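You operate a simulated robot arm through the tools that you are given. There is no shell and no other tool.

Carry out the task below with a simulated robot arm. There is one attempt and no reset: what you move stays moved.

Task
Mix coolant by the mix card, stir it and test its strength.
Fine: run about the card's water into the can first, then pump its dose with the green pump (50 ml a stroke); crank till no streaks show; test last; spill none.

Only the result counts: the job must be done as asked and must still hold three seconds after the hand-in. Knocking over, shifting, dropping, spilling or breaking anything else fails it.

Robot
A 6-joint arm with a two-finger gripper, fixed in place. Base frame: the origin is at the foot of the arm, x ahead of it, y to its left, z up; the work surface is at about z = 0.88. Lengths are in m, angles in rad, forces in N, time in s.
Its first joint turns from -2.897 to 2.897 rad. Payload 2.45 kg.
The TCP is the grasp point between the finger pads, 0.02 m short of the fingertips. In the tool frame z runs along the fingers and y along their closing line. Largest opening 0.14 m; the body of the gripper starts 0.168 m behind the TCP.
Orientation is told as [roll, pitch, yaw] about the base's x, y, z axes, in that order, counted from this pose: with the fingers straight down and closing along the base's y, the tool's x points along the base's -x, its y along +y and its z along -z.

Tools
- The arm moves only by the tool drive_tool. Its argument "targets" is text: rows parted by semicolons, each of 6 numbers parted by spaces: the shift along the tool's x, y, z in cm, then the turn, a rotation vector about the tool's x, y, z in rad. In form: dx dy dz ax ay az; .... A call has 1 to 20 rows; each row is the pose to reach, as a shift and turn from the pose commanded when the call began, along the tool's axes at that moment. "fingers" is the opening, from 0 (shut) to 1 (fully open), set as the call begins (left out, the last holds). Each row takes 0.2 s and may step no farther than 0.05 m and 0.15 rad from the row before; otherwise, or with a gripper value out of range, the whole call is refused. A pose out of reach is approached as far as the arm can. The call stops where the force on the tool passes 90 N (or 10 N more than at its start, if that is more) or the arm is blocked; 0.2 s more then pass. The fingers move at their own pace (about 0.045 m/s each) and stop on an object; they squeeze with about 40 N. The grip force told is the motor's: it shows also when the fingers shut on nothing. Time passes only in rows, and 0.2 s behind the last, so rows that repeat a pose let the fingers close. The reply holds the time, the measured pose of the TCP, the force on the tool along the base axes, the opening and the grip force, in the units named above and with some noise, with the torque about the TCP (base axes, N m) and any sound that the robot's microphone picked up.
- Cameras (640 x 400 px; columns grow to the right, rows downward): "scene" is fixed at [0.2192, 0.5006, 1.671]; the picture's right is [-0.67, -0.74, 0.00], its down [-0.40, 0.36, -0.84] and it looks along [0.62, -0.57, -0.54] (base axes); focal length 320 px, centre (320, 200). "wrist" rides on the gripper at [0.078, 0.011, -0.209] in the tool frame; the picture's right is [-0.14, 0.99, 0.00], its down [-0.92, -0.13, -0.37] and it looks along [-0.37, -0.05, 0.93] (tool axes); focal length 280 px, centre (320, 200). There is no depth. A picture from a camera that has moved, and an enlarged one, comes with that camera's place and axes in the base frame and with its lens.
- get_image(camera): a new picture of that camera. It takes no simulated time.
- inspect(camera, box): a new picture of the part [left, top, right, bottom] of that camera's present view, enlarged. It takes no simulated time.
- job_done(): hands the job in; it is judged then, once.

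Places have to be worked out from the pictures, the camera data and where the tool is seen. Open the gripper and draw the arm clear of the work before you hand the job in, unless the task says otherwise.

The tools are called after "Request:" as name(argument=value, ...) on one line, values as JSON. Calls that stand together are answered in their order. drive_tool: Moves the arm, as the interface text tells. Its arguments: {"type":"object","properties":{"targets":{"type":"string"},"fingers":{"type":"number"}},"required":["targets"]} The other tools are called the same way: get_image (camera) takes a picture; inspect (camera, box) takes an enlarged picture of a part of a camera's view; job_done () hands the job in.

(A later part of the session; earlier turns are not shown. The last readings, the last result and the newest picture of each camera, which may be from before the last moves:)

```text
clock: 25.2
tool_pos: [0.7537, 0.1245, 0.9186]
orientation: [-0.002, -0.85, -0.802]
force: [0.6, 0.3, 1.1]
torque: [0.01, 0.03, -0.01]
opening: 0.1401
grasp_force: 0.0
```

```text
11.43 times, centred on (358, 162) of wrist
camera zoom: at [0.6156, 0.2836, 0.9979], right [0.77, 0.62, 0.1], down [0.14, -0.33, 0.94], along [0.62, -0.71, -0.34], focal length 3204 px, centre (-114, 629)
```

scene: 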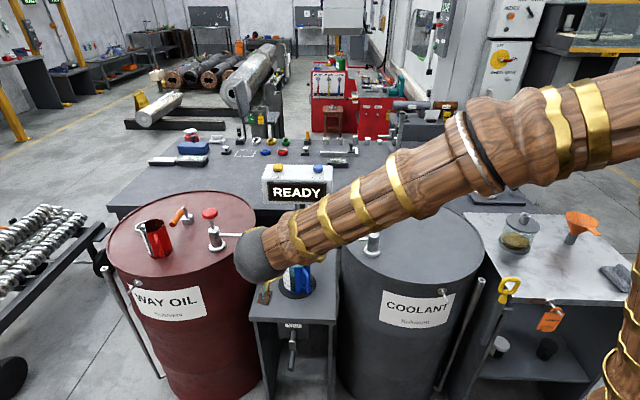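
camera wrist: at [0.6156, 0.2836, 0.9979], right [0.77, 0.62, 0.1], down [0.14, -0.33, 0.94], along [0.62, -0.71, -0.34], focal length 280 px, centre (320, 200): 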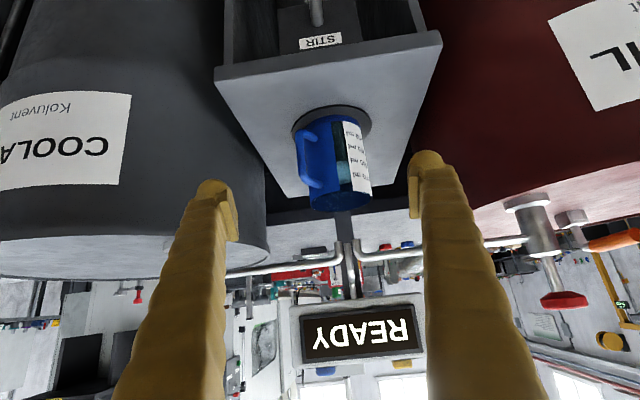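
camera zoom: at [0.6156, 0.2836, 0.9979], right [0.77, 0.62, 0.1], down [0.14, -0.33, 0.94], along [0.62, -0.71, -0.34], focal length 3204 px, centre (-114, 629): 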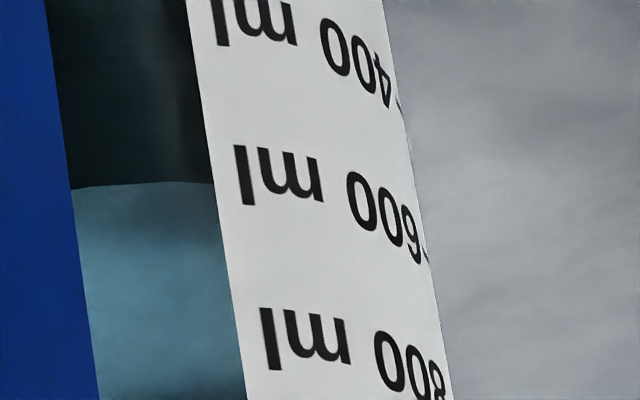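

The waterline reads 600 ml within about 15 ml, so the water is right. Now I back straight up, straighten the tool and close the fingers, heading for the green pump.

Request:
drive_tool(targets="-3.13 0 -2.75 0 0.142 0; -6.26 0 -5.5 0 0.284 0; -9.4 0 -8.25 0 0.426 0; -12.5 0 -11 0 0.568 0; -15.7 0 -13.75 0 0.71 0; -18.8 0 -16.5 0 0.85 0", fingers=0)

Request:
get_image(camera="wrist")

```text
clock: 26.6
tool_pos: [0.7523, 0.1265, 1.1706]
orientation: [-0.001, 0.002, -0.8]
force: [0.1, -1.1, -0.6]
torque: [0.0, 0.0, -0.02]
opening: 0.0155
grasp_force: 0.1
```

```text
taken
camera wrist: at [0.7055, 0.1895, 1.3801], right [0.81, 0.59, 0.0], down [0.55, -0.75, 0.37], along [0.22, -0.3, -0.93], focal length 280 px, centre (320, 200)
```

wrist: 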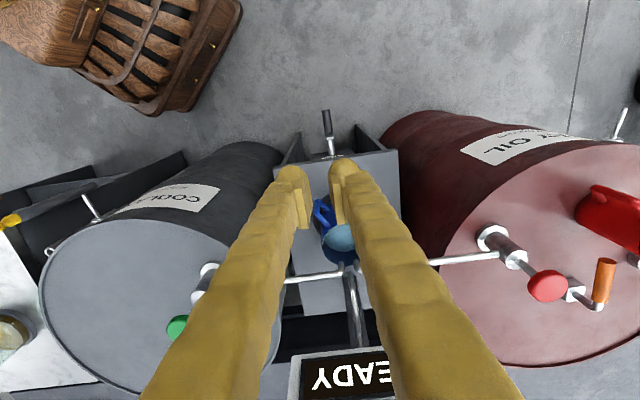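

From here the green cap again projects to about (0.735–0.742,-0.235,1.036). I move horizontally to 6 cm above it.

Request:
drive_tool(targets="-3.12 -3.26 0.6 0 0 0; -6.24 -6.52 1.25 0 0 0; -9.35 -9.77 1.9 0 0 0; -12.47 -13.03 2.5 0 0 0; -15.6 -16.3 3.1 0 0 0; -18.7 -19.55 3.75 0 0 0; -21.8 -22.8 4.4 0 0 0; -24.94 -26.06 5 0 0 0", fingers=0)

Request:
get_image(camera="wrist")

Request:
get_image(camera="scene")

```text
clock: 28.4
tool_pos: [0.7402, -0.235, 1.1211]
orientation: [0.001, -0.002, -0.802]
force: [0.2, -0.3, -0.2]
torque: [0.0, 0.01, 0.04]
opening: 0.0
grasp_force: 29.0
```

```text
taken
camera wrist: at [0.6932, -0.1714, 1.33], right [0.81, 0.59, 0.0], down [0.55, -0.75, 0.37], along [0.22, -0.3, -0.93], focal length 280 px, centre (320, 200)
```

wrist: 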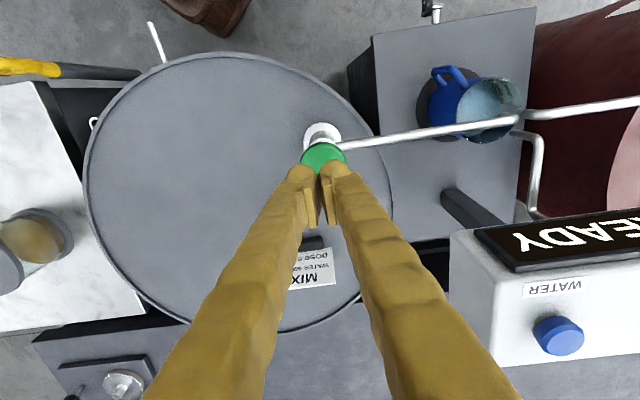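

```text
taken
```

scene: 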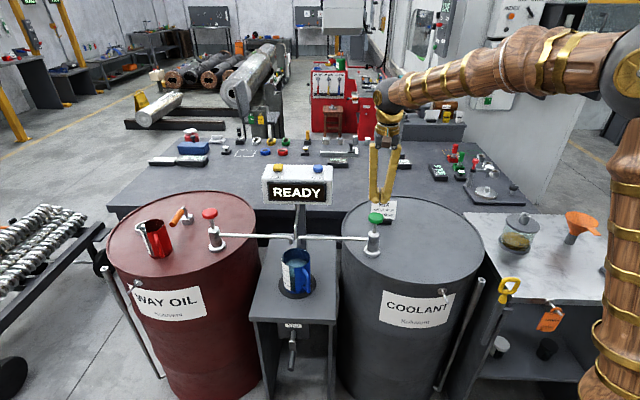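

Request:
inspect(camera="wrist", box=[280, 110, 370, 200])

Request:
inspect(camera="scene", box=[345, 185, 415, 270])

```text
4.44 times, centred on (325, 155) of wrist
camera zoom: at [0.6932, -0.1714, 1.33], right [0.81, 0.59, 0.0], down [0.55, -0.75, 0.37], along [0.22, -0.3, -0.93], focal length 1246 px, centre (298, 400)
```

zoom: 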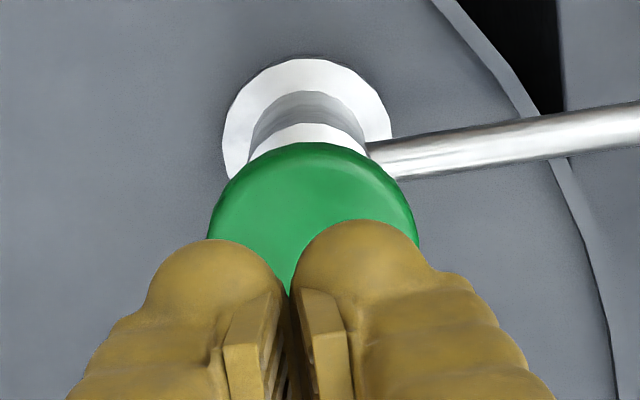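

```text
4.71 times, centred on (380, 228) of scene
camera zoom: at [0.2192, 0.5006, 1.671], right [-0.67, -0.74, 0.0], down [-0.4, 0.36, -0.84], along [0.62, -0.57, -0.54], focal length 1508 px, centre (38, 71)
```

zoom: 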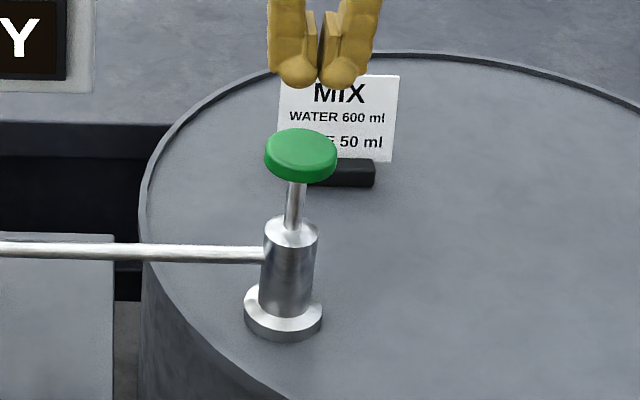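

The cap is about 2.6 cm in radius, centred near (0.743,-0.230), roughly 6 mm from my tip. I correct sideways and lower to just above it.

Request:
drive_tool(targets="0.15 0.55 2.5 0 0 0; 0.15 0.55 5 0 0 0; 0.15 0.55 5.8 0 0 0", fingers=0)

Request:
inspect(camera="scene", box=[345, 185, 415, 270])

Request:
inspect(camera="wrist", box=[280, 110, 370, 200])

```text
clock: 29.2
tool_pos: [0.742, -0.2296, 1.0614]
orientation: [-0.001, -0.002, -0.801]
force: [0.1, -0.5, 0.6]
torque: [-0.04, -0.02, -0.01]
opening: 0.0
grasp_force: 29.4
```

```text
4.71 times, centred on (380, 228) of scene
camera zoom: at [0.2192, 0.5006, 1.671], right [-0.67, -0.74, 0.0], down [-0.4, 0.36, -0.84], along [0.62, -0.57, -0.54], focal length 1508 px, centre (38, 71)
```

zoom: 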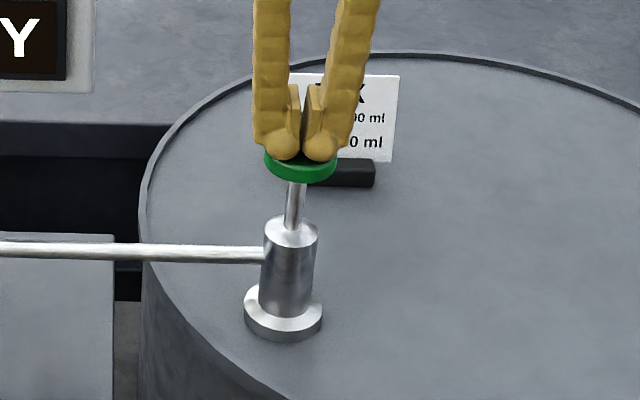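

```text
4.44 times, centred on (325, 155) of wrist
camera zoom: at [0.696, -0.1659, 1.2709], right [0.81, 0.59, 0.0], down [0.55, -0.75, 0.37], along [0.22, -0.3, -0.93], focal length 1246 px, centre (298, 400)
```

zoom: 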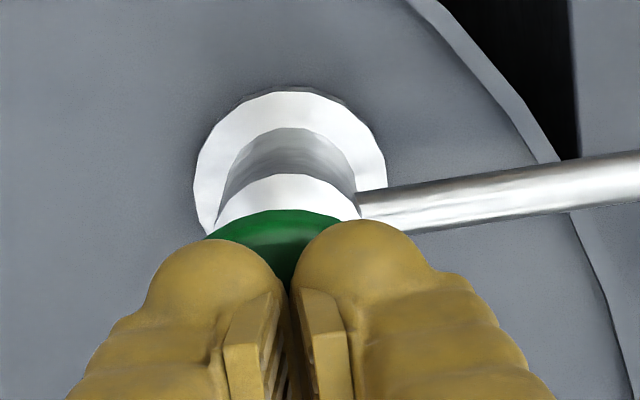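

The fingertips are centred just above the green cap with about 4 cm of shaft below it. I press down gently to learn the spring force.

Request:
drive_tool(targets="0 0 0.5 0 0 0; 0 0 1 0 0 0; 0 0 1.5 0 0 0", fingers=0)

Request:
inspect(camera="scene", box=[345, 185, 415, 270])

Request:
inspect(camera="scene", box=[270, 230, 330, 300])

```text
clock: 30.0
tool_pos: [0.7427, -0.2302, 1.0459]
orientation: [0.002, 0.001, -0.801]
force: [-0.8, 0.0, 1.2]
torque: [0.03, 0.08, 0.02]
opening: 0.006
grasp_force: 29.8
```

```text
4.71 times, centred on (380, 228) of scene
camera zoom: at [0.2192, 0.5006, 1.671], right [-0.67, -0.74, 0.0], down [-0.4, 0.36, -0.84], along [0.62, -0.57, -0.54], focal length 1508 px, centre (38, 71)
```

zoom: 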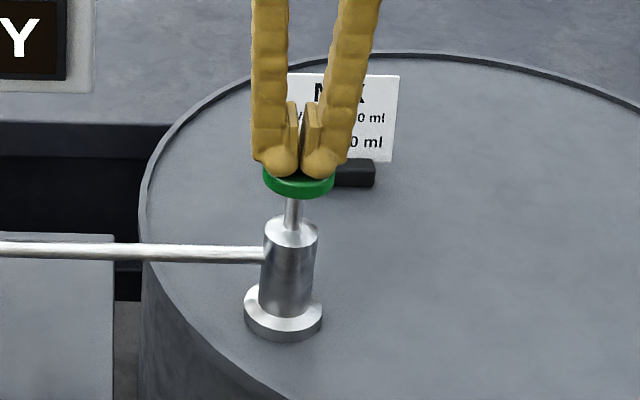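

```text
5.71 times, centred on (300, 265) of scene
camera zoom: at [0.2192, 0.5006, 1.671], right [-0.67, -0.74, 0.0], down [-0.4, 0.36, -0.84], along [0.62, -0.57, -0.54], focal length 1832 px, centre (434, -171)
```

zoom: 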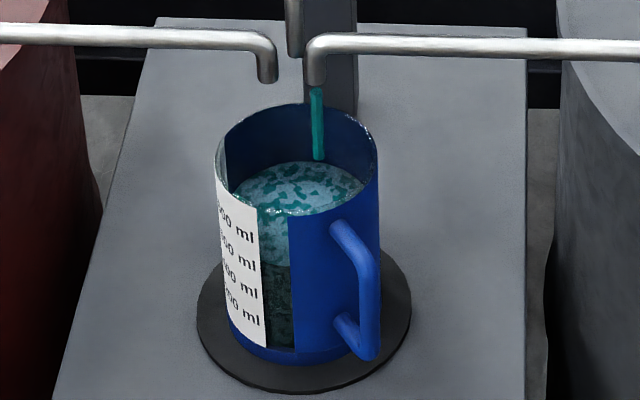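

Green concentrate is running and the spring force is small. I continue the same stroke downward.

Request:
drive_tool(targets="0 0 0.5 0 0 0; 0 0 1 0 0 0", fingers=0)

Request:
inspect(camera="scene", box=[345, 185, 415, 270])

Request:
inspect(camera="scene", box=[270, 230, 330, 300])

```text
clock: 30.6
tool_pos: [0.7425, -0.2298, 1.0367]
orientation: [-0.001, 0.001, -0.802]
force: [-0.8, 1.2, 2.0]
torque: [0.0, 0.05, 0.03]
opening: 0.0
grasp_force: 29.2
```

```text
4.71 times, centred on (380, 228) of scene
camera zoom: at [0.2192, 0.5006, 1.671], right [-0.67, -0.74, 0.0], down [-0.4, 0.36, -0.84], along [0.62, -0.57, -0.54], focal length 1508 px, centre (38, 71)
```

zoom: 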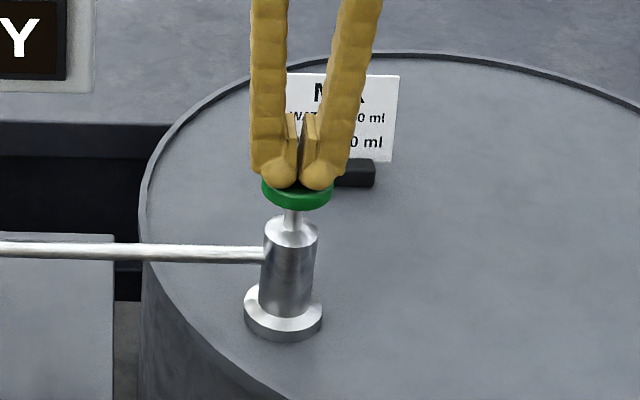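

```text
5.71 times, centred on (300, 265) of scene
camera zoom: at [0.2192, 0.5006, 1.671], right [-0.67, -0.74, 0.0], down [-0.4, 0.36, -0.84], along [0.62, -0.57, -0.54], focal length 1832 px, centre (434, -171)
```

zoom: 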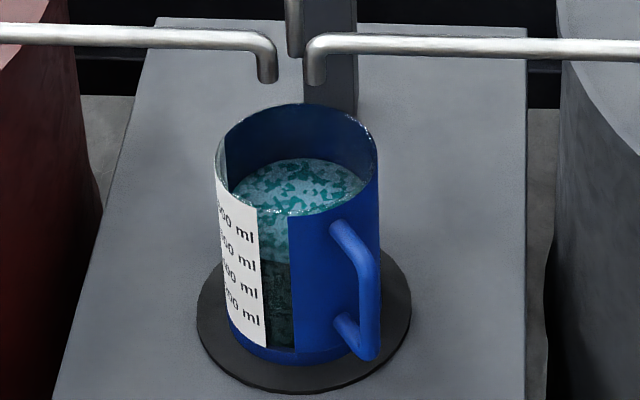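

The stream has stopped for now; I check the level on the strip before completing the stroke.

Request:
inspect(camera="scene", box=[290, 262, 302, 295])

```text
12.12 times, centred on (296, 278) of scene
camera zoom: at [0.2192, 0.5006, 1.671], right [-0.67, -0.74, 0.0], down [-0.4, 0.36, -0.84], along [0.62, -0.57, -0.54], focal length 3885 px, centre (611, -752)
```

zoom: 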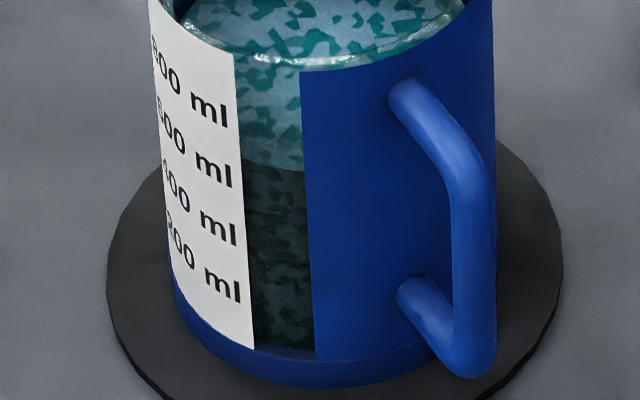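

The level rose by about 50 ml, but the plunger has not bottomed yet; I finish the full stroke to its stop, watching the force.

Request:
drive_tool(targets="0 0 0.4 0 0 0; 0 0 0.8 0 0 0", fingers=0)

Request:
inspect(camera="scene", box=[345, 185, 415, 270])

Request:
inspect(camera="scene", box=[290, 262, 302, 295])

```text
clock: 31.2
tool_pos: [0.7439, -0.2305, 1.0293]
orientation: [0.001, -0.002, -0.802]
force: [-8.0, 0.9, 21.4]
torque: [0.04, 0.23, -0.01]
opening: 0.0062
grasp_force: 29.4
```

```text
4.71 times, centred on (380, 228) of scene
camera zoom: at [0.2192, 0.5006, 1.671], right [-0.67, -0.74, 0.0], down [-0.4, 0.36, -0.84], along [0.62, -0.57, -0.54], focal length 1508 px, centre (38, 71)
```

zoom: 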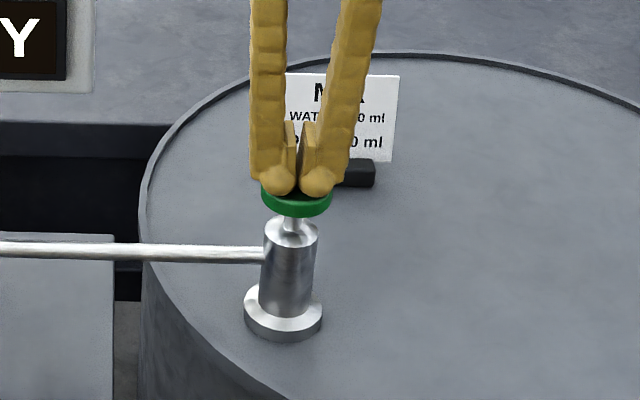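

```text
12.12 times, centred on (296, 278) of scene
camera zoom: at [0.2192, 0.5006, 1.671], right [-0.67, -0.74, 0.0], down [-0.4, 0.36, -0.84], along [0.62, -0.57, -0.54], focal length 3885 px, centre (611, -752)
```

zoom: 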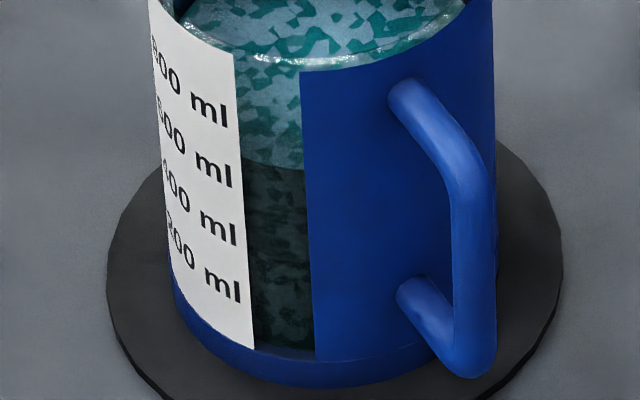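

The plunger bottomed at about 21 N with no further rise in level, so exactly one 50 ml stroke is in. I lift straight off and check the pump returns.

Request:
drive_tool(targets="0 0 -1.5 0 0 0; 0 0 -4 0 0 0; 0 0 -8 0 0 0; 0 0 -12 0 0 0; 0 0 -16 0 0 0", fingers=0)

Request:
get_image(camera="wrist")

Request:
get_image(camera="scene")

Request:
inspect(camera="scene", box=[270, 230, 330, 300])

```text
clock: 32.4
tool_pos: [0.7422, -0.2302, 1.189]
orientation: [0.0, 0.0, -0.8]
force: [-0.9, 0.1, 0.1]
torque: [0.01, 0.0, -0.02]
opening: 0.0002
grasp_force: 29.5
```

```text
taken
camera wrist: at [0.6963, -0.1661, 1.3983], right [0.81, 0.59, 0.0], down [0.55, -0.75, 0.37], along [0.22, -0.3, -0.93], focal length 280 px, centre (320, 200)
```

wrist: 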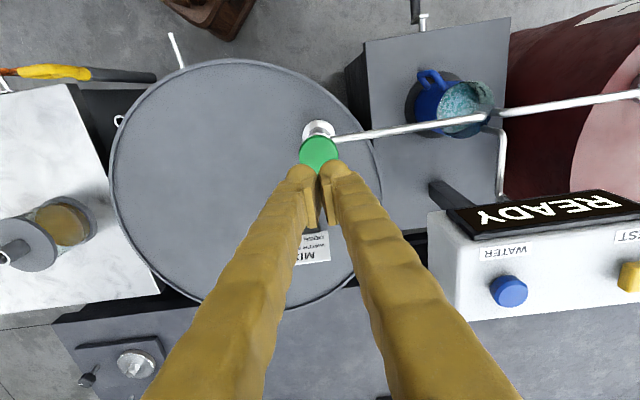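

```text
taken
```

scene: 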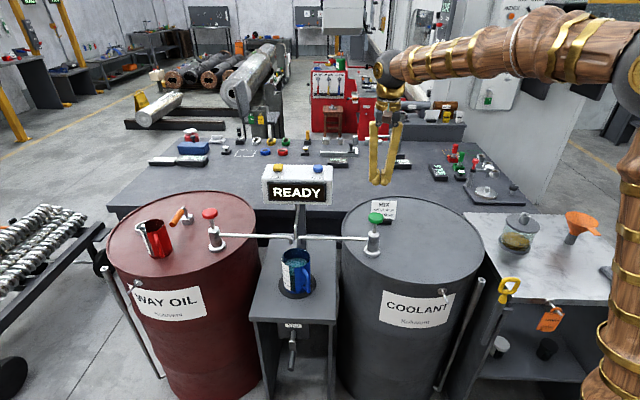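

```text
5.71 times, centred on (300, 265) of scene
camera zoom: at [0.2192, 0.5006, 1.671], right [-0.67, -0.74, 0.0], down [-0.4, 0.36, -0.84], along [0.62, -0.57, -0.54], focal length 1832 px, centre (434, -171)
```

zoom: 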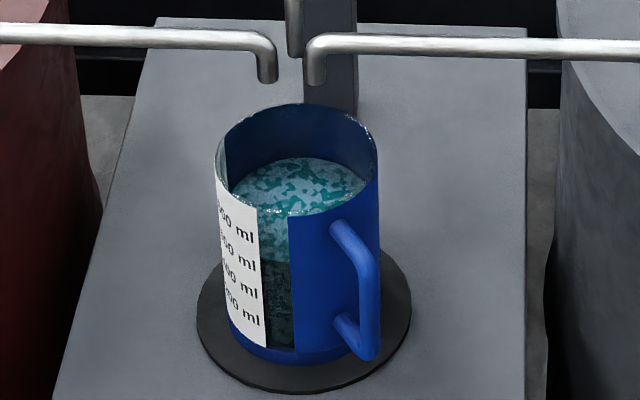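

One 50 ml stroke is in and dark streaks show in the can. Next is the STIR crank on the stand's front (handle estimated near (0.755–0.805, 0.10–0.147, 0.55), arm hanging down about 5 cm). I travel over to the front, high up, opening the fingers.

Request:
drive_tool(targets="3.29 2.78 0.9 0 0 0; 6.58 5.56 1.8 0 0 0; 9.87 8.34 2.7 0 0 0; 13.16 11.12 3.6 0 0 0; 16.45 13.9 4.5 0 0 0; 19.74 16.68 5.4 0 0 0; 23.03 19.46 6.3 0 0 0; 26.32 22.24 7.2 0 0 0; 29.61 25.02 8.1 0 0 0; 32.9 27.8 9 0 0 0", fingers=1)

Request:
get_image(camera="wrist")

```text
clock: 34.6
tool_pos: [0.7137, 0.1983, 1.0988]
orientation: [0.0, 0.002, -0.801]
force: [-0.4, 0.3, -0.3]
torque: [0.01, 0.01, -0.01]
opening: 0.1401
grasp_force: 0.0
```

```text
taken
camera wrist: at [0.6673, 0.2631, 1.3074], right [0.81, 0.59, 0.0], down [0.55, -0.75, 0.37], along [0.22, -0.3, -0.93], focal length 280 px, centre (320, 200)
```

wrist: 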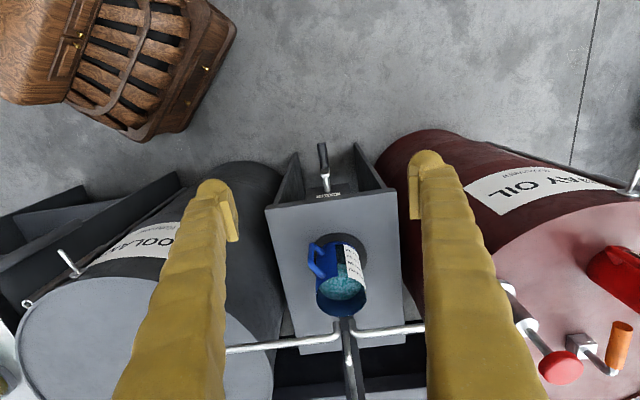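

The crank is visible in front of the stand. I enlarge it.

Request:
inspect(camera="wrist", box=[270, 130, 380, 210])

Request:
inspect(camera="scene", box=[270, 315, 320, 375])

```text
5.00 times, centred on (325, 170) of wrist
camera zoom: at [0.6673, 0.2631, 1.3074], right [0.81, 0.59, 0.0], down [0.55, -0.75, 0.37], along [0.22, -0.3, -0.93], focal length 1402 px, centre (295, 350)
```

zoom: 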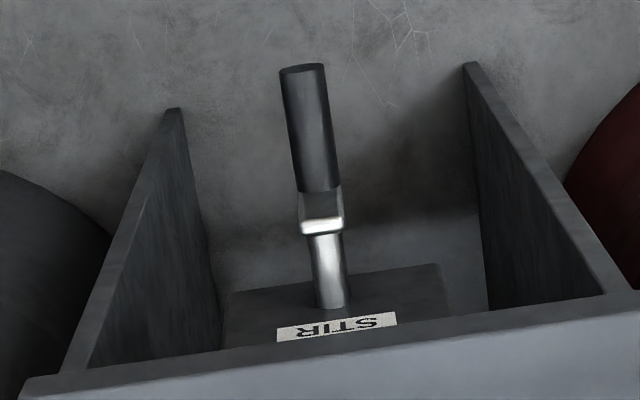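

```text
6.67 times, centred on (295, 345) of scene
camera zoom: at [0.2192, 0.5006, 1.671], right [-0.67, -0.74, 0.0], down [-0.4, 0.36, -0.84], along [0.62, -0.57, -0.54], focal length 2137 px, centre (487, -767)
```

zoom: 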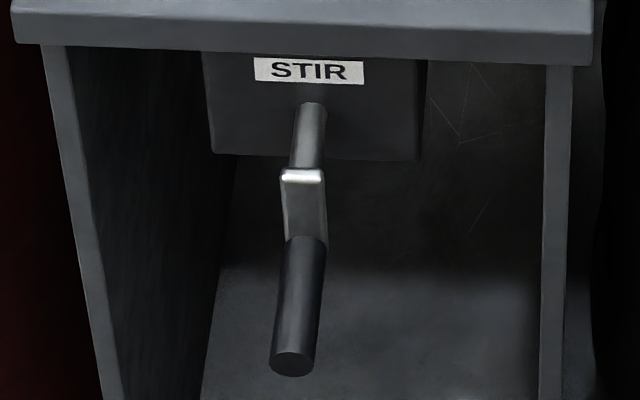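

Triangulating: pivot axis at z≈0.612, handle axis at z≈0.555 (arm hanging straight down, radius ≈5.7 cm), handle about 2.4 cm thick and 6.5 cm long, pointing along tool x at my current yaw. I move over the handle's middle and descend to about 17 cm above it.

Request:
drive_tool(targets="-1.15 -0.08 4.3 0 0 0; -2.3 -0.15 8.6 0 0 0; -3.45 -0.23 12.9 0 0 0; -4.6 -0.3 17.2 0 0 0; -5.75 -0.38 21.5 0 0 0; -6.9 -0.45 25.8 0 0 0; -8.05 -0.53 30.1 0 0 0; -9.2 -0.6 34.5 0 0 0", fingers=0.6)

Request:
get_image(camera="wrist")

Request:
get_image(camera="scene")

```text
clock: 36.4
tool_pos: [0.7747, 0.1281, 0.7554]
orientation: [0.0, -0.003, -0.799]
force: [0.0, 0.0, -0.2]
torque: [-0.01, 0.01, -0.01]
opening: 0.084
grasp_force: 0.1
```

```text
taken
camera wrist: at [0.7265, 0.1933, 0.9638], right [0.81, 0.59, 0.0], down [0.55, -0.75, 0.37], along [0.22, -0.3, -0.93], focal length 280 px, centre (320, 200)
```

wrist: 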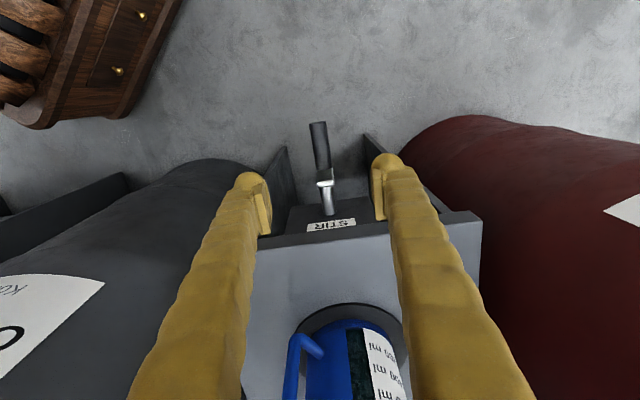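

```text
taken
```

scene: 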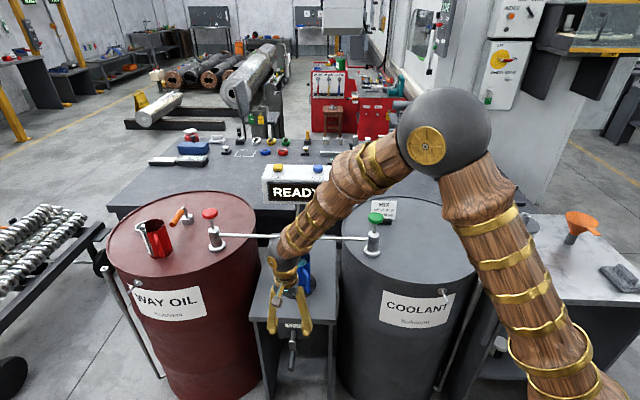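

The arm has clear space around it. I zoom in on the handle relative to the fingers before going down.

Request:
inspect(camera="wrist", box=[240, 110, 410, 240])

Request:
inspect(camera="scene", box=[240, 230, 345, 385])

```text
3.08 times, centred on (325, 175) of wrist
camera zoom: at [0.7265, 0.1933, 0.9638], right [0.81, 0.59, 0.0], down [0.55, -0.75, 0.37], along [0.22, -0.3, -0.93], focal length 863 px, centre (305, 277)
```

zoom: 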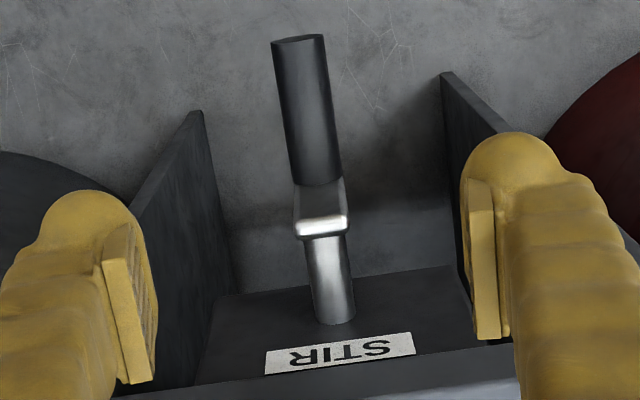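

```text
2.58 times, centred on (292, 308) of scene
camera zoom: at [0.2192, 0.5006, 1.671], right [-0.67, -0.74, 0.0], down [-0.4, 0.36, -0.84], along [0.62, -0.57, -0.54], focal length 827 px, centre (391, -77)
```

zoom: 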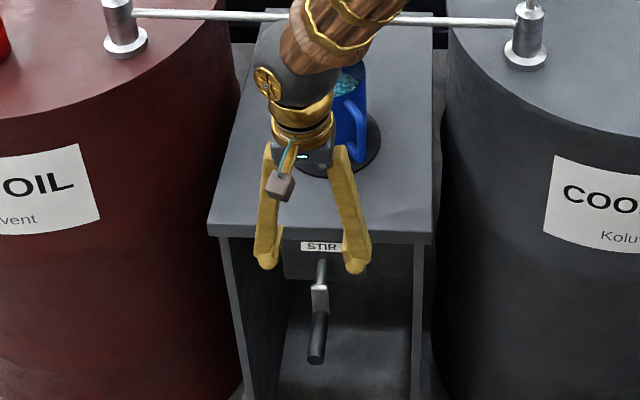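

The handle lies centred between the fingers. I descend 20 cm so the pads straddle the handle at its axis height.

Request:
drive_tool(targets="0 0 4 0 0 0; 0 0 8 0 0 0; 0 0 12 0 0 0; 0 0 16 0 0 0; 0 0 20 0 0 0", fingers=0.6)

Request:
get_image(camera="wrist")

Request:
inspect(camera="scene", box=[240, 230, 345, 385])

```text
clock: 37.6
tool_pos: [0.773, 0.1293, 0.5542]
orientation: [-0.001, 0.0, -0.801]
force: [0.8, -0.6, -0.3]
torque: [0.04, -0.01, -0.01]
opening: 0.0844
grasp_force: 0.0
```

```text
taken
camera wrist: at [0.7262, 0.1939, 0.7627], right [0.81, 0.59, 0.0], down [0.55, -0.75, 0.37], along [0.22, -0.3, -0.93], focal length 280 px, centre (320, 200)
```

wrist: 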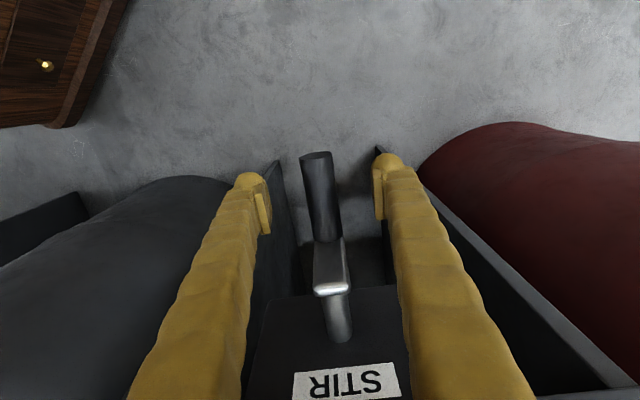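

```text
2.58 times, centred on (292, 308) of scene
camera zoom: at [0.2192, 0.5006, 1.671], right [-0.67, -0.74, 0.0], down [-0.4, 0.36, -0.84], along [0.62, -0.57, -0.54], focal length 827 px, centre (391, -77)
```

zoom: 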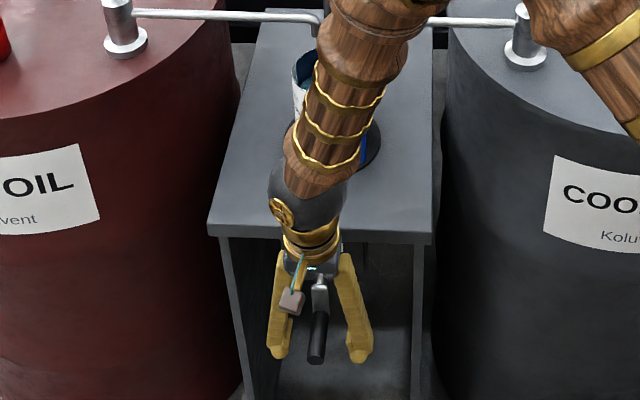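

The fingers straddle the middle of the handle. I close them on it.

Request:
drive_tool(targets="0 0 0 0 0 0; 0 0 0 0 0 0; 0 0 0 0 0 0; 0 0 0 0 0 0", fingers=0)

Request:
get_image(camera="wrist")

```text
clock: 38.6
tool_pos: [0.7722, 0.1293, 0.5538]
orientation: [0.001, 0.001, -0.799]
force: [1.5, -0.5, -1.7]
torque: [0.02, 0.06, 0.7]
opening: 0.0202
grasp_force: 19.7
```

```text
taken
camera wrist: at [0.7262, 0.1939, 0.7629], right [0.81, 0.59, 0.0], down [0.55, -0.75, 0.37], along [0.22, -0.3, -0.93], focal length 280 px, centre (320, 200)
```

wrist: 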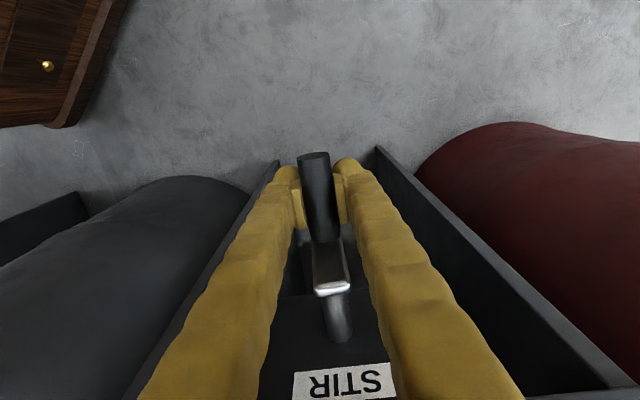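

The handle is held (opening 2.0 cm). I zoom in to refine the pivot height before turning.

Request:
inspect(camera="wrist", box=[260, 140, 400, 400])

Request:
inspect(camera="scene", box=[265, 305, 325, 380])

```text
1.54 times, centred on (330, 270) of wrist
camera zoom: at [0.7262, 0.1939, 0.7629], right [0.81, 0.59, 0.0], down [0.55, -0.75, 0.37], along [0.22, -0.3, -0.93], focal length 431 px, centre (305, 92)
```

zoom: 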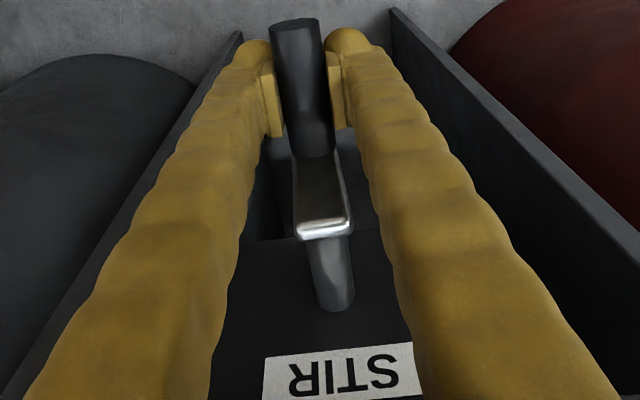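

```text
5.33 times, centred on (295, 342) of scene
camera zoom: at [0.2192, 0.5006, 1.671], right [-0.67, -0.74, 0.0], down [-0.4, 0.36, -0.84], along [0.62, -0.57, -0.54], focal length 1709 px, centre (453, -560)
```

zoom: 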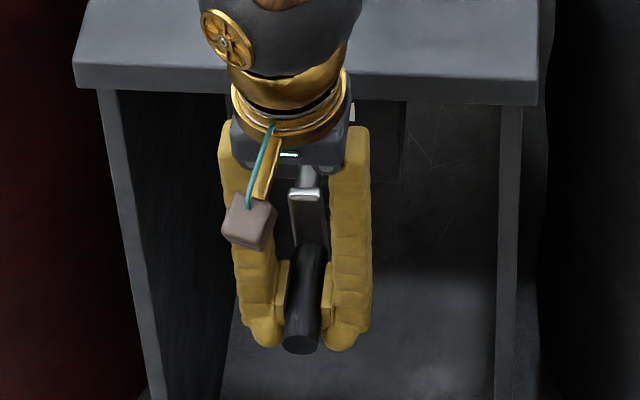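

Best estimate: pivot about 6.0 cm above the handle axis. I try a small arc (30°) first and check the forces.

Request:
drive_tool(targets="0 0.78 -0.05 0 0 0; 0 1.55 -0.2 0 0 0; 0 2.3 -0.46 0 0 0; 0 3 -0.8 0 0 0", fingers=0)

Request:
inspect(camera="scene", box=[265, 305, 325, 380])

Request:
inspect(camera="wrist", box=[260, 140, 400, 400])

```text
clock: 39.1
tool_pos: [0.7741, 0.1313, 0.5537]
orientation: [-0.013, 0.008, -0.803]
force: [-13.1, -24.2, 11.0]
torque: [0.33, -0.29, 1.43]
opening: 0.0194
grasp_force: 44.3
stopped in row 2: the force on the tool passed its limit at 102 N (the readings are from after the stop); the commanded pose is now the measured one
```

```text
5.33 times, centred on (295, 342) of scene
camera zoom: at [0.2192, 0.5006, 1.671], right [-0.67, -0.74, 0.0], down [-0.4, 0.36, -0.84], along [0.62, -0.57, -0.54], focal length 1709 px, centre (453, -560)
```

zoom: 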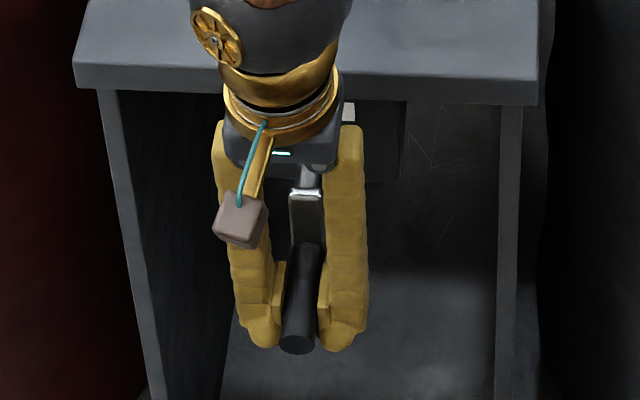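

```text
1.54 times, centred on (330, 270) of wrist
camera zoom: at [0.7306, 0.1964, 0.7625], right [0.81, 0.59, -0.01], down [0.55, -0.75, 0.36], along [0.2, -0.3, -0.93], focal length 431 px, centre (305, 92)
```

zoom: 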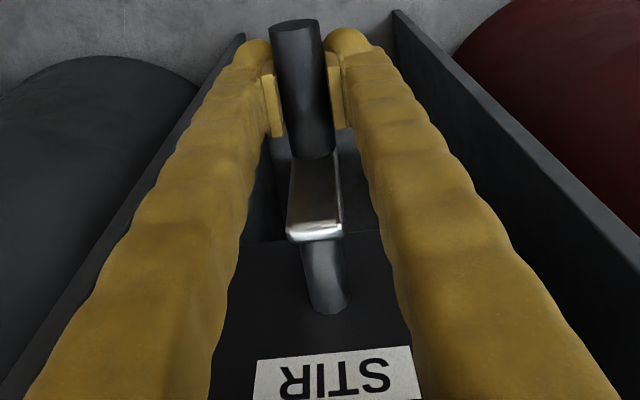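

The crank resisted strongly at ~4 cm/s after 3 mm; it may be damped, or one-way. I test very slow motion in the opposite direction first.

Request:
drive_tool(targets="0 -0.1 0 0 0 0; 0 -0.2 0 0 0 0; 0 -0.3 0 0 0 0", fingers=0)

```text
clock: 40.0
tool_pos: [0.7735, 0.1309, 0.5531]
orientation: [-0.011, 0.005, -0.802]
force: [2.7, 1.8, -3.0]
torque: [-0.05, 0.36, 1.39]
opening: 0.0198
grasp_force: 43.7
```

Force is near zero now. I continue slowly in the negative direction by 6 mm more.

Request:
drive_tool(targets="0 -0.15 0 0 0 0; 0 -0.3 0 0 0 0; 0 -0.45 0 0 0 0; 0 -0.6 0 0 0 0", fingers=0)

```text
clock: 41.0
tool_pos: [0.7683, 0.1251, 0.5535]
orientation: [-0.008, 0.006, -0.802]
force: [16.4, -1.3, -5.5]
torque: [0.02, 0.84, 1.37]
opening: 0.0195
grasp_force: 44.8
```

The crank follows in the negative direction with about 10 N. I continue the arc that way a bit faster, to about -20°.

Request:
drive_tool(targets="0 -0.29 -0.04 0 0 0; 0 -0.6 -0.1 0 0 0; 0 -0.9 -0.17 0 0 0; 0 -1.15 -0.24 0 0 0; 0 -1.4 -0.33 0 0 0", fingers=0)

Request:
inspect(camera="wrist", box=[260, 140, 400, 400])

Request:
inspect(camera="scene", box=[265, 305, 325, 380])

```text
clock: 42.1
tool_pos: [0.7588, 0.1157, 0.5551]
orientation: [-0.011, 0.004, -0.804]
force: [4.9, 6.9, -4.1]
torque: [-0.04, 0.69, 1.33]
opening: 0.0194
grasp_force: 44.7
```

```text
1.54 times, centred on (330, 270) of wrist
camera zoom: at [0.7147, 0.1814, 0.7657], right [0.81, 0.59, -0.01], down [0.55, -0.75, 0.36], along [0.21, -0.3, -0.93], focal length 431 px, centre (305, 92)
```

zoom: 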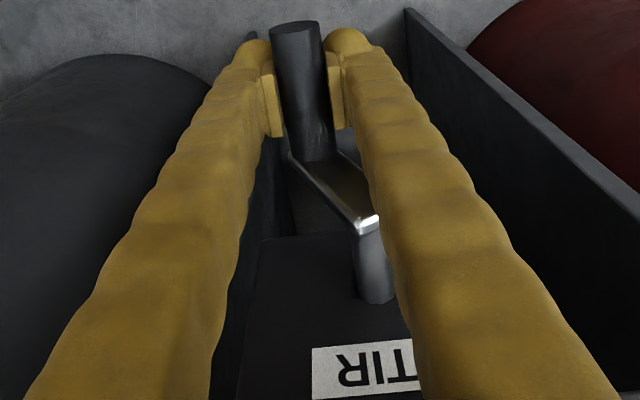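

```text
5.33 times, centred on (295, 342) of scene
camera zoom: at [0.2192, 0.5006, 1.671], right [-0.67, -0.74, 0.0], down [-0.4, 0.36, -0.84], along [0.62, -0.57, -0.54], focal length 1709 px, centre (453, -560)
```

zoom: 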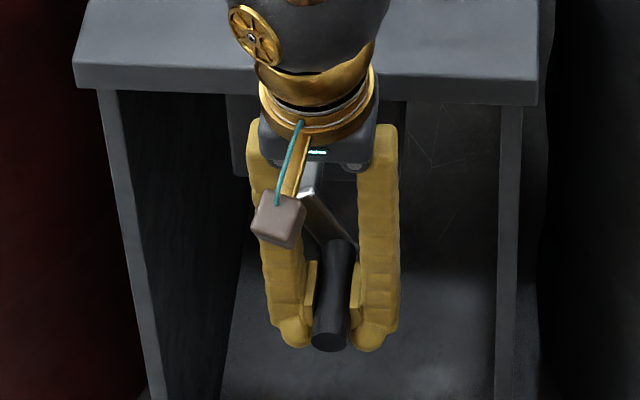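

The crank turns freely this way (about 9 N). I correct the small tool misalignment and carry on the arc to -50°, watching radial forces.

Request:
drive_tool(targets="0 -0.578 -0.245 -0.0127 0.0044 -0.018; 0 -1.128 -0.55 -0.0127 0.0044 -0.018; 0 -1.642 -0.91 -0.0127 0.0044 -0.018; 0 -2.116 -1.322 -0.0127 0.0044 -0.018; 0 -2.544 -1.781 -0.0127 0.0044 -0.018", fingers=0)

Request:
inspect(camera="wrist", box=[260, 140, 400, 400])

Request:
inspect(camera="scene", box=[265, 305, 325, 380])

```text
clock: 43.4
tool_pos: [0.7421, 0.0996, 0.5747]
orientation: [0.003, 0.009, -0.786]
force: [13.3, 14.4, -2.9]
torque: [-0.46, 0.75, -0.1]
opening: 0.0193
grasp_force: 44.6
```

```text
1.54 times, centred on (330, 270) of wrist
camera zoom: at [0.6949, 0.1608, 0.7852], right [0.8, 0.6, 0.0], down [0.56, -0.74, 0.36], along [0.22, -0.29, -0.93], focal length 431 px, centre (305, 92)
```

zoom: 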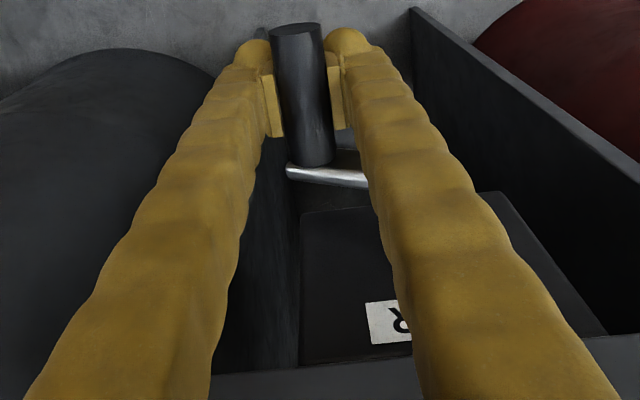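

```text
5.33 times, centred on (295, 342) of scene
camera zoom: at [0.2192, 0.5006, 1.671], right [-0.67, -0.74, 0.0], down [-0.4, 0.36, -0.84], along [0.62, -0.57, -0.54], focal length 1709 px, centre (453, -560)
```

zoom: 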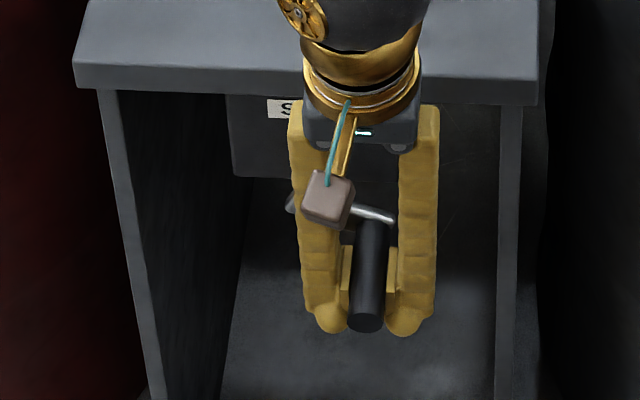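

The crank turned to about -50° and the torque is gone; the data fit a circle of radius ≈5.45 cm centred at z≈0.609. I continue on that refined circle to about -100°.

Request:
drive_tool(targets="0 -0.05 -0.53 0 0 0; 0 -0.33 -1.03 0 0 0; 0 -0.55 -1.56 0 0 0; 0 -0.72 -2.1 0 0 0; 0 -0.83 -2.66 0 0 0; 0 -0.88 -3.23 0 0 0; 0 -0.87 -3.8 0 0 0; 0 -0.8 -4.37 0 0 0", fingers=0)

Request:
inspect(camera="wrist", box=[260, 140, 400, 400])

Request:
inspect(camera="scene", box=[265, 305, 325, 380])

```text
clock: 44.5
tool_pos: [0.7395, 0.0958, 0.5989]
orientation: [0.008, 0.007, -0.784]
force: [4.4, 11.4, -4.5]
torque: [-0.23, 0.2, -0.4]
opening: 0.0187
grasp_force: 43.3
stopped in row 5: the force on the tool passed its limit at 108 N (the readings are from after the stop); the commanded pose is now the measured one
```

```text
1.54 times, centred on (330, 270) of wrist
camera zoom: at [0.6912, 0.1577, 0.8081], right [0.8, 0.61, 0.01], down [0.56, -0.74, 0.36], along [0.22, -0.28, -0.93], focal length 431 px, centre (305, 92)
```

zoom: 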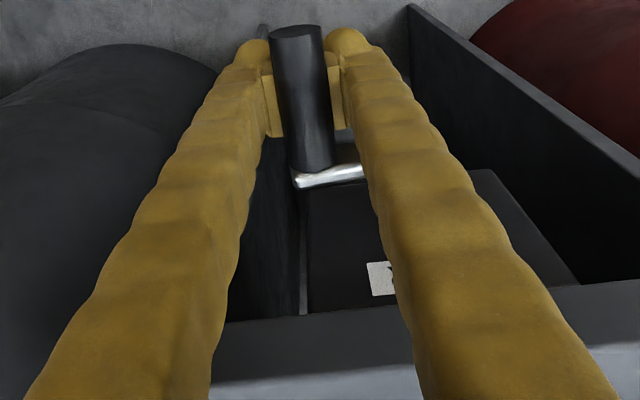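

```text
5.33 times, centred on (295, 342) of scene
camera zoom: at [0.2192, 0.5006, 1.671], right [-0.67, -0.74, 0.0], down [-0.4, 0.36, -0.84], along [0.62, -0.57, -0.54], focal length 1709 px, centre (453, -560)
```

zoom: 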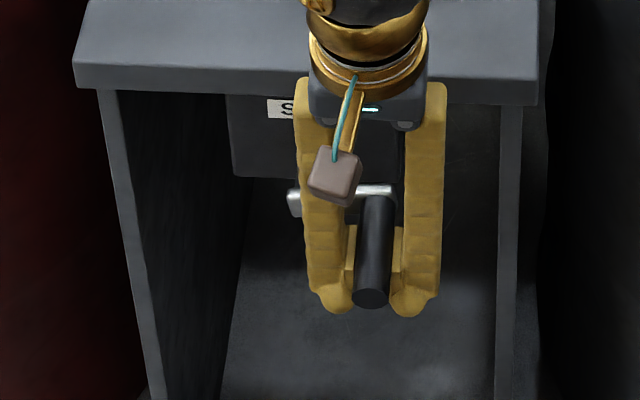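

The arm already sits slightly past horizontal; fitting all measured points gives a smaller circle: radius ≈4.1 cm, centre z≈0.594, and about 7 mm to the side of my guess. I continue on this corrected circle to about 139°.

Request:
drive_tool(targets="0 0.073 -0.419 0 0 0; 0 0.191 -0.827 0 0 0; 0 0.35 -1.221 0 0 0; 0 0.549 -1.596 0 0 0; 0 0.787 -1.948 0 0 0; 0 1.06 -2.274 0 0 0; 0 1.366 -2.569 0 0 0", fingers=0)

Request:
inspect(camera="scene", box=[265, 305, 325, 380])

Request:
inspect(camera="wrist", box=[260, 140, 400, 400])

```text
clock: 46.2
tool_pos: [0.7459, 0.1039, 0.6252]
orientation: [0.004, 0.009, -0.785]
force: [-7.2, -9.0, 12.4]
torque: [0.18, -0.36, -0.25]
opening: 0.0187
grasp_force: 44.1
stopped in row 7: the force on the tool passed its limit at 92 N (the readings are from after the stop); the commanded pose is now the measured one
```

```text
5.33 times, centred on (295, 342) of scene
camera zoom: at [0.2192, 0.5006, 1.671], right [-0.67, -0.74, 0.0], down [-0.4, 0.36, -0.84], along [0.62, -0.57, -0.54], focal length 1709 px, centre (453, -560)
```

zoom: 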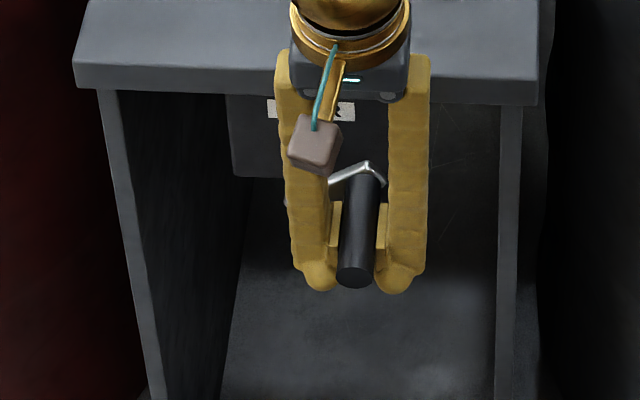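

```text
1.54 times, centred on (330, 270) of wrist
camera zoom: at [0.6983, 0.1648, 0.8346], right [0.8, 0.6, 0.0], down [0.56, -0.74, 0.36], along [0.22, -0.29, -0.93], focal length 431 px, centre (305, 92)
```

zoom: 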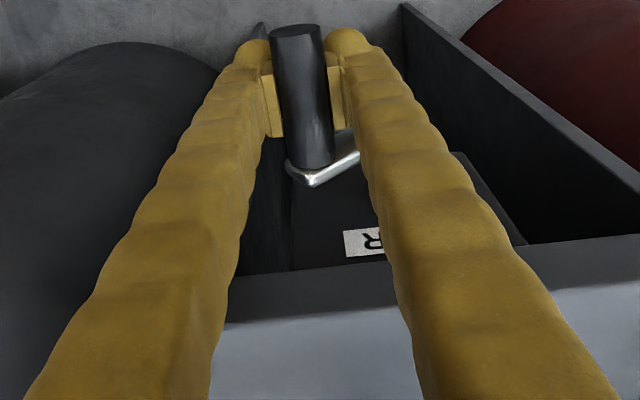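

Using the handle's absolute positions seen by the scene camera, the crank circle is about r≈5.0 cm with pivot z≈0.608, and the handle has slid ~1.5 cm up within the pads. I continue from ~131° on this re-centred circle to 161°.

Request:
drive_tool(targets="0 0.36 -0.317 0 0 0; 0 0.761 -0.653 0 0 0; 0 1.195 -0.946 0 0 0; 0 1.657 -1.192 0 0 0; 0 2.142 -1.388 0 0 0", fingers=0)

Request:
inspect(camera="scene", box=[265, 305, 325, 380])

Request:
inspect(camera="wrist", box=[260, 140, 400, 400])

```text
clock: 47.4
tool_pos: [0.7605, 0.1185, 0.6389]
orientation: [0.003, 0.009, -0.784]
force: [-12.7, -8.1, 3.6]
torque: [-0.18, 0.06, -0.26]
opening: 0.0185
grasp_force: 44.0
```

```text
5.33 times, centred on (295, 342) of scene
camera zoom: at [0.2192, 0.5006, 1.671], right [-0.67, -0.74, 0.0], down [-0.4, 0.36, -0.84], along [0.62, -0.57, -0.54], focal length 1709 px, centre (453, -560)
```

zoom: 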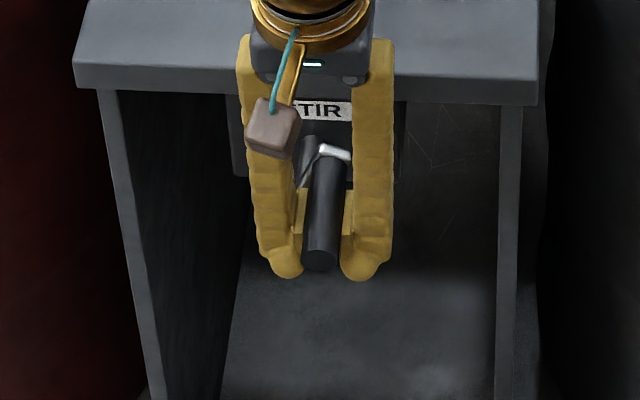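

```text
1.54 times, centred on (330, 270) of wrist
camera zoom: at [0.7137, 0.1804, 0.8477], right [0.8, 0.6, 0.0], down [0.56, -0.74, 0.36], along [0.22, -0.29, -0.93], focal length 431 px, centre (305, 92)
```

zoom: 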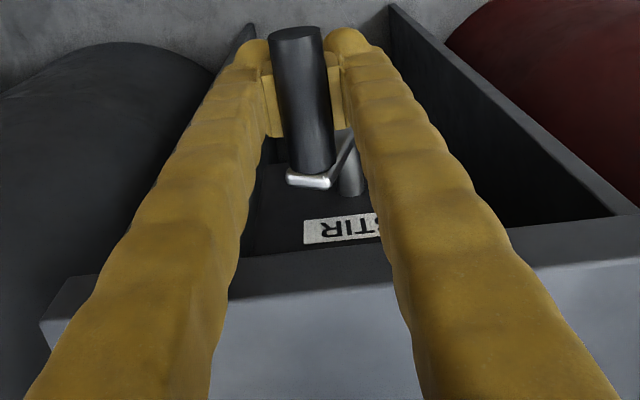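

Forces are modest (~15 N) and the handle is near the top. I continue over the top to about 203°.

Request:
drive_tool(targets="0 0.503 -0.144 0 0 0; 0 1.019 -0.235 0 0 0; 0 1.541 -0.271 0 0 0; 0 2.064 -0.253 0 0 0; 0 2.582 -0.18 0 0 0; 0 3.09 -0.054 0 0 0; 0 3.582 0.125 0 0 0", fingers=0)

Request:
inspect(camera="scene", box=[265, 305, 325, 380])

Request:
inspect(camera="wrist", box=[260, 140, 400, 400])

Request:
get_image(camera="scene")

```text
clock: 49.0
tool_pos: [0.786, 0.1441, 0.6367]
orientation: [0.002, 0.013, -0.784]
force: [-3.6, -15.5, -11.1]
torque: [0.09, 0.17, -0.18]
opening: 0.0184
grasp_force: 43.2
```

```text
5.33 times, centred on (295, 342) of scene
camera zoom: at [0.2192, 0.5006, 1.671], right [-0.67, -0.74, 0.0], down [-0.4, 0.36, -0.84], along [0.62, -0.57, -0.54], focal length 1709 px, centre (453, -560)
```

zoom: 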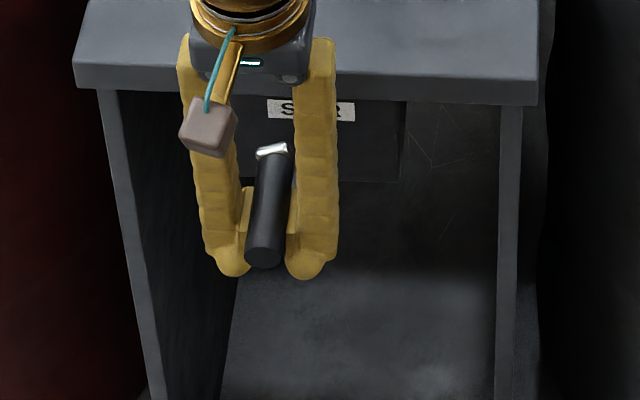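

```text
1.54 times, centred on (330, 270) of wrist
camera zoom: at [0.7391, 0.2053, 0.8462], right [0.8, 0.6, 0.0], down [0.56, -0.74, 0.36], along [0.22, -0.29, -0.93], focal length 431 px, centre (305, 92)
```

zoom: 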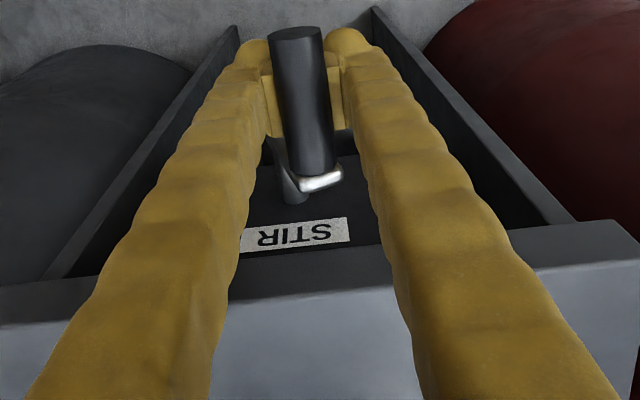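

```text
taken
```

scene: 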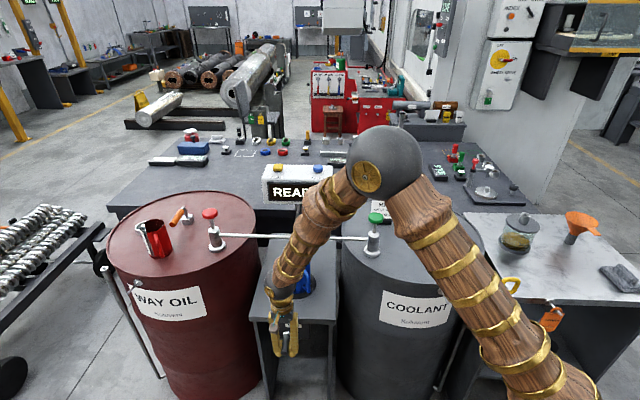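

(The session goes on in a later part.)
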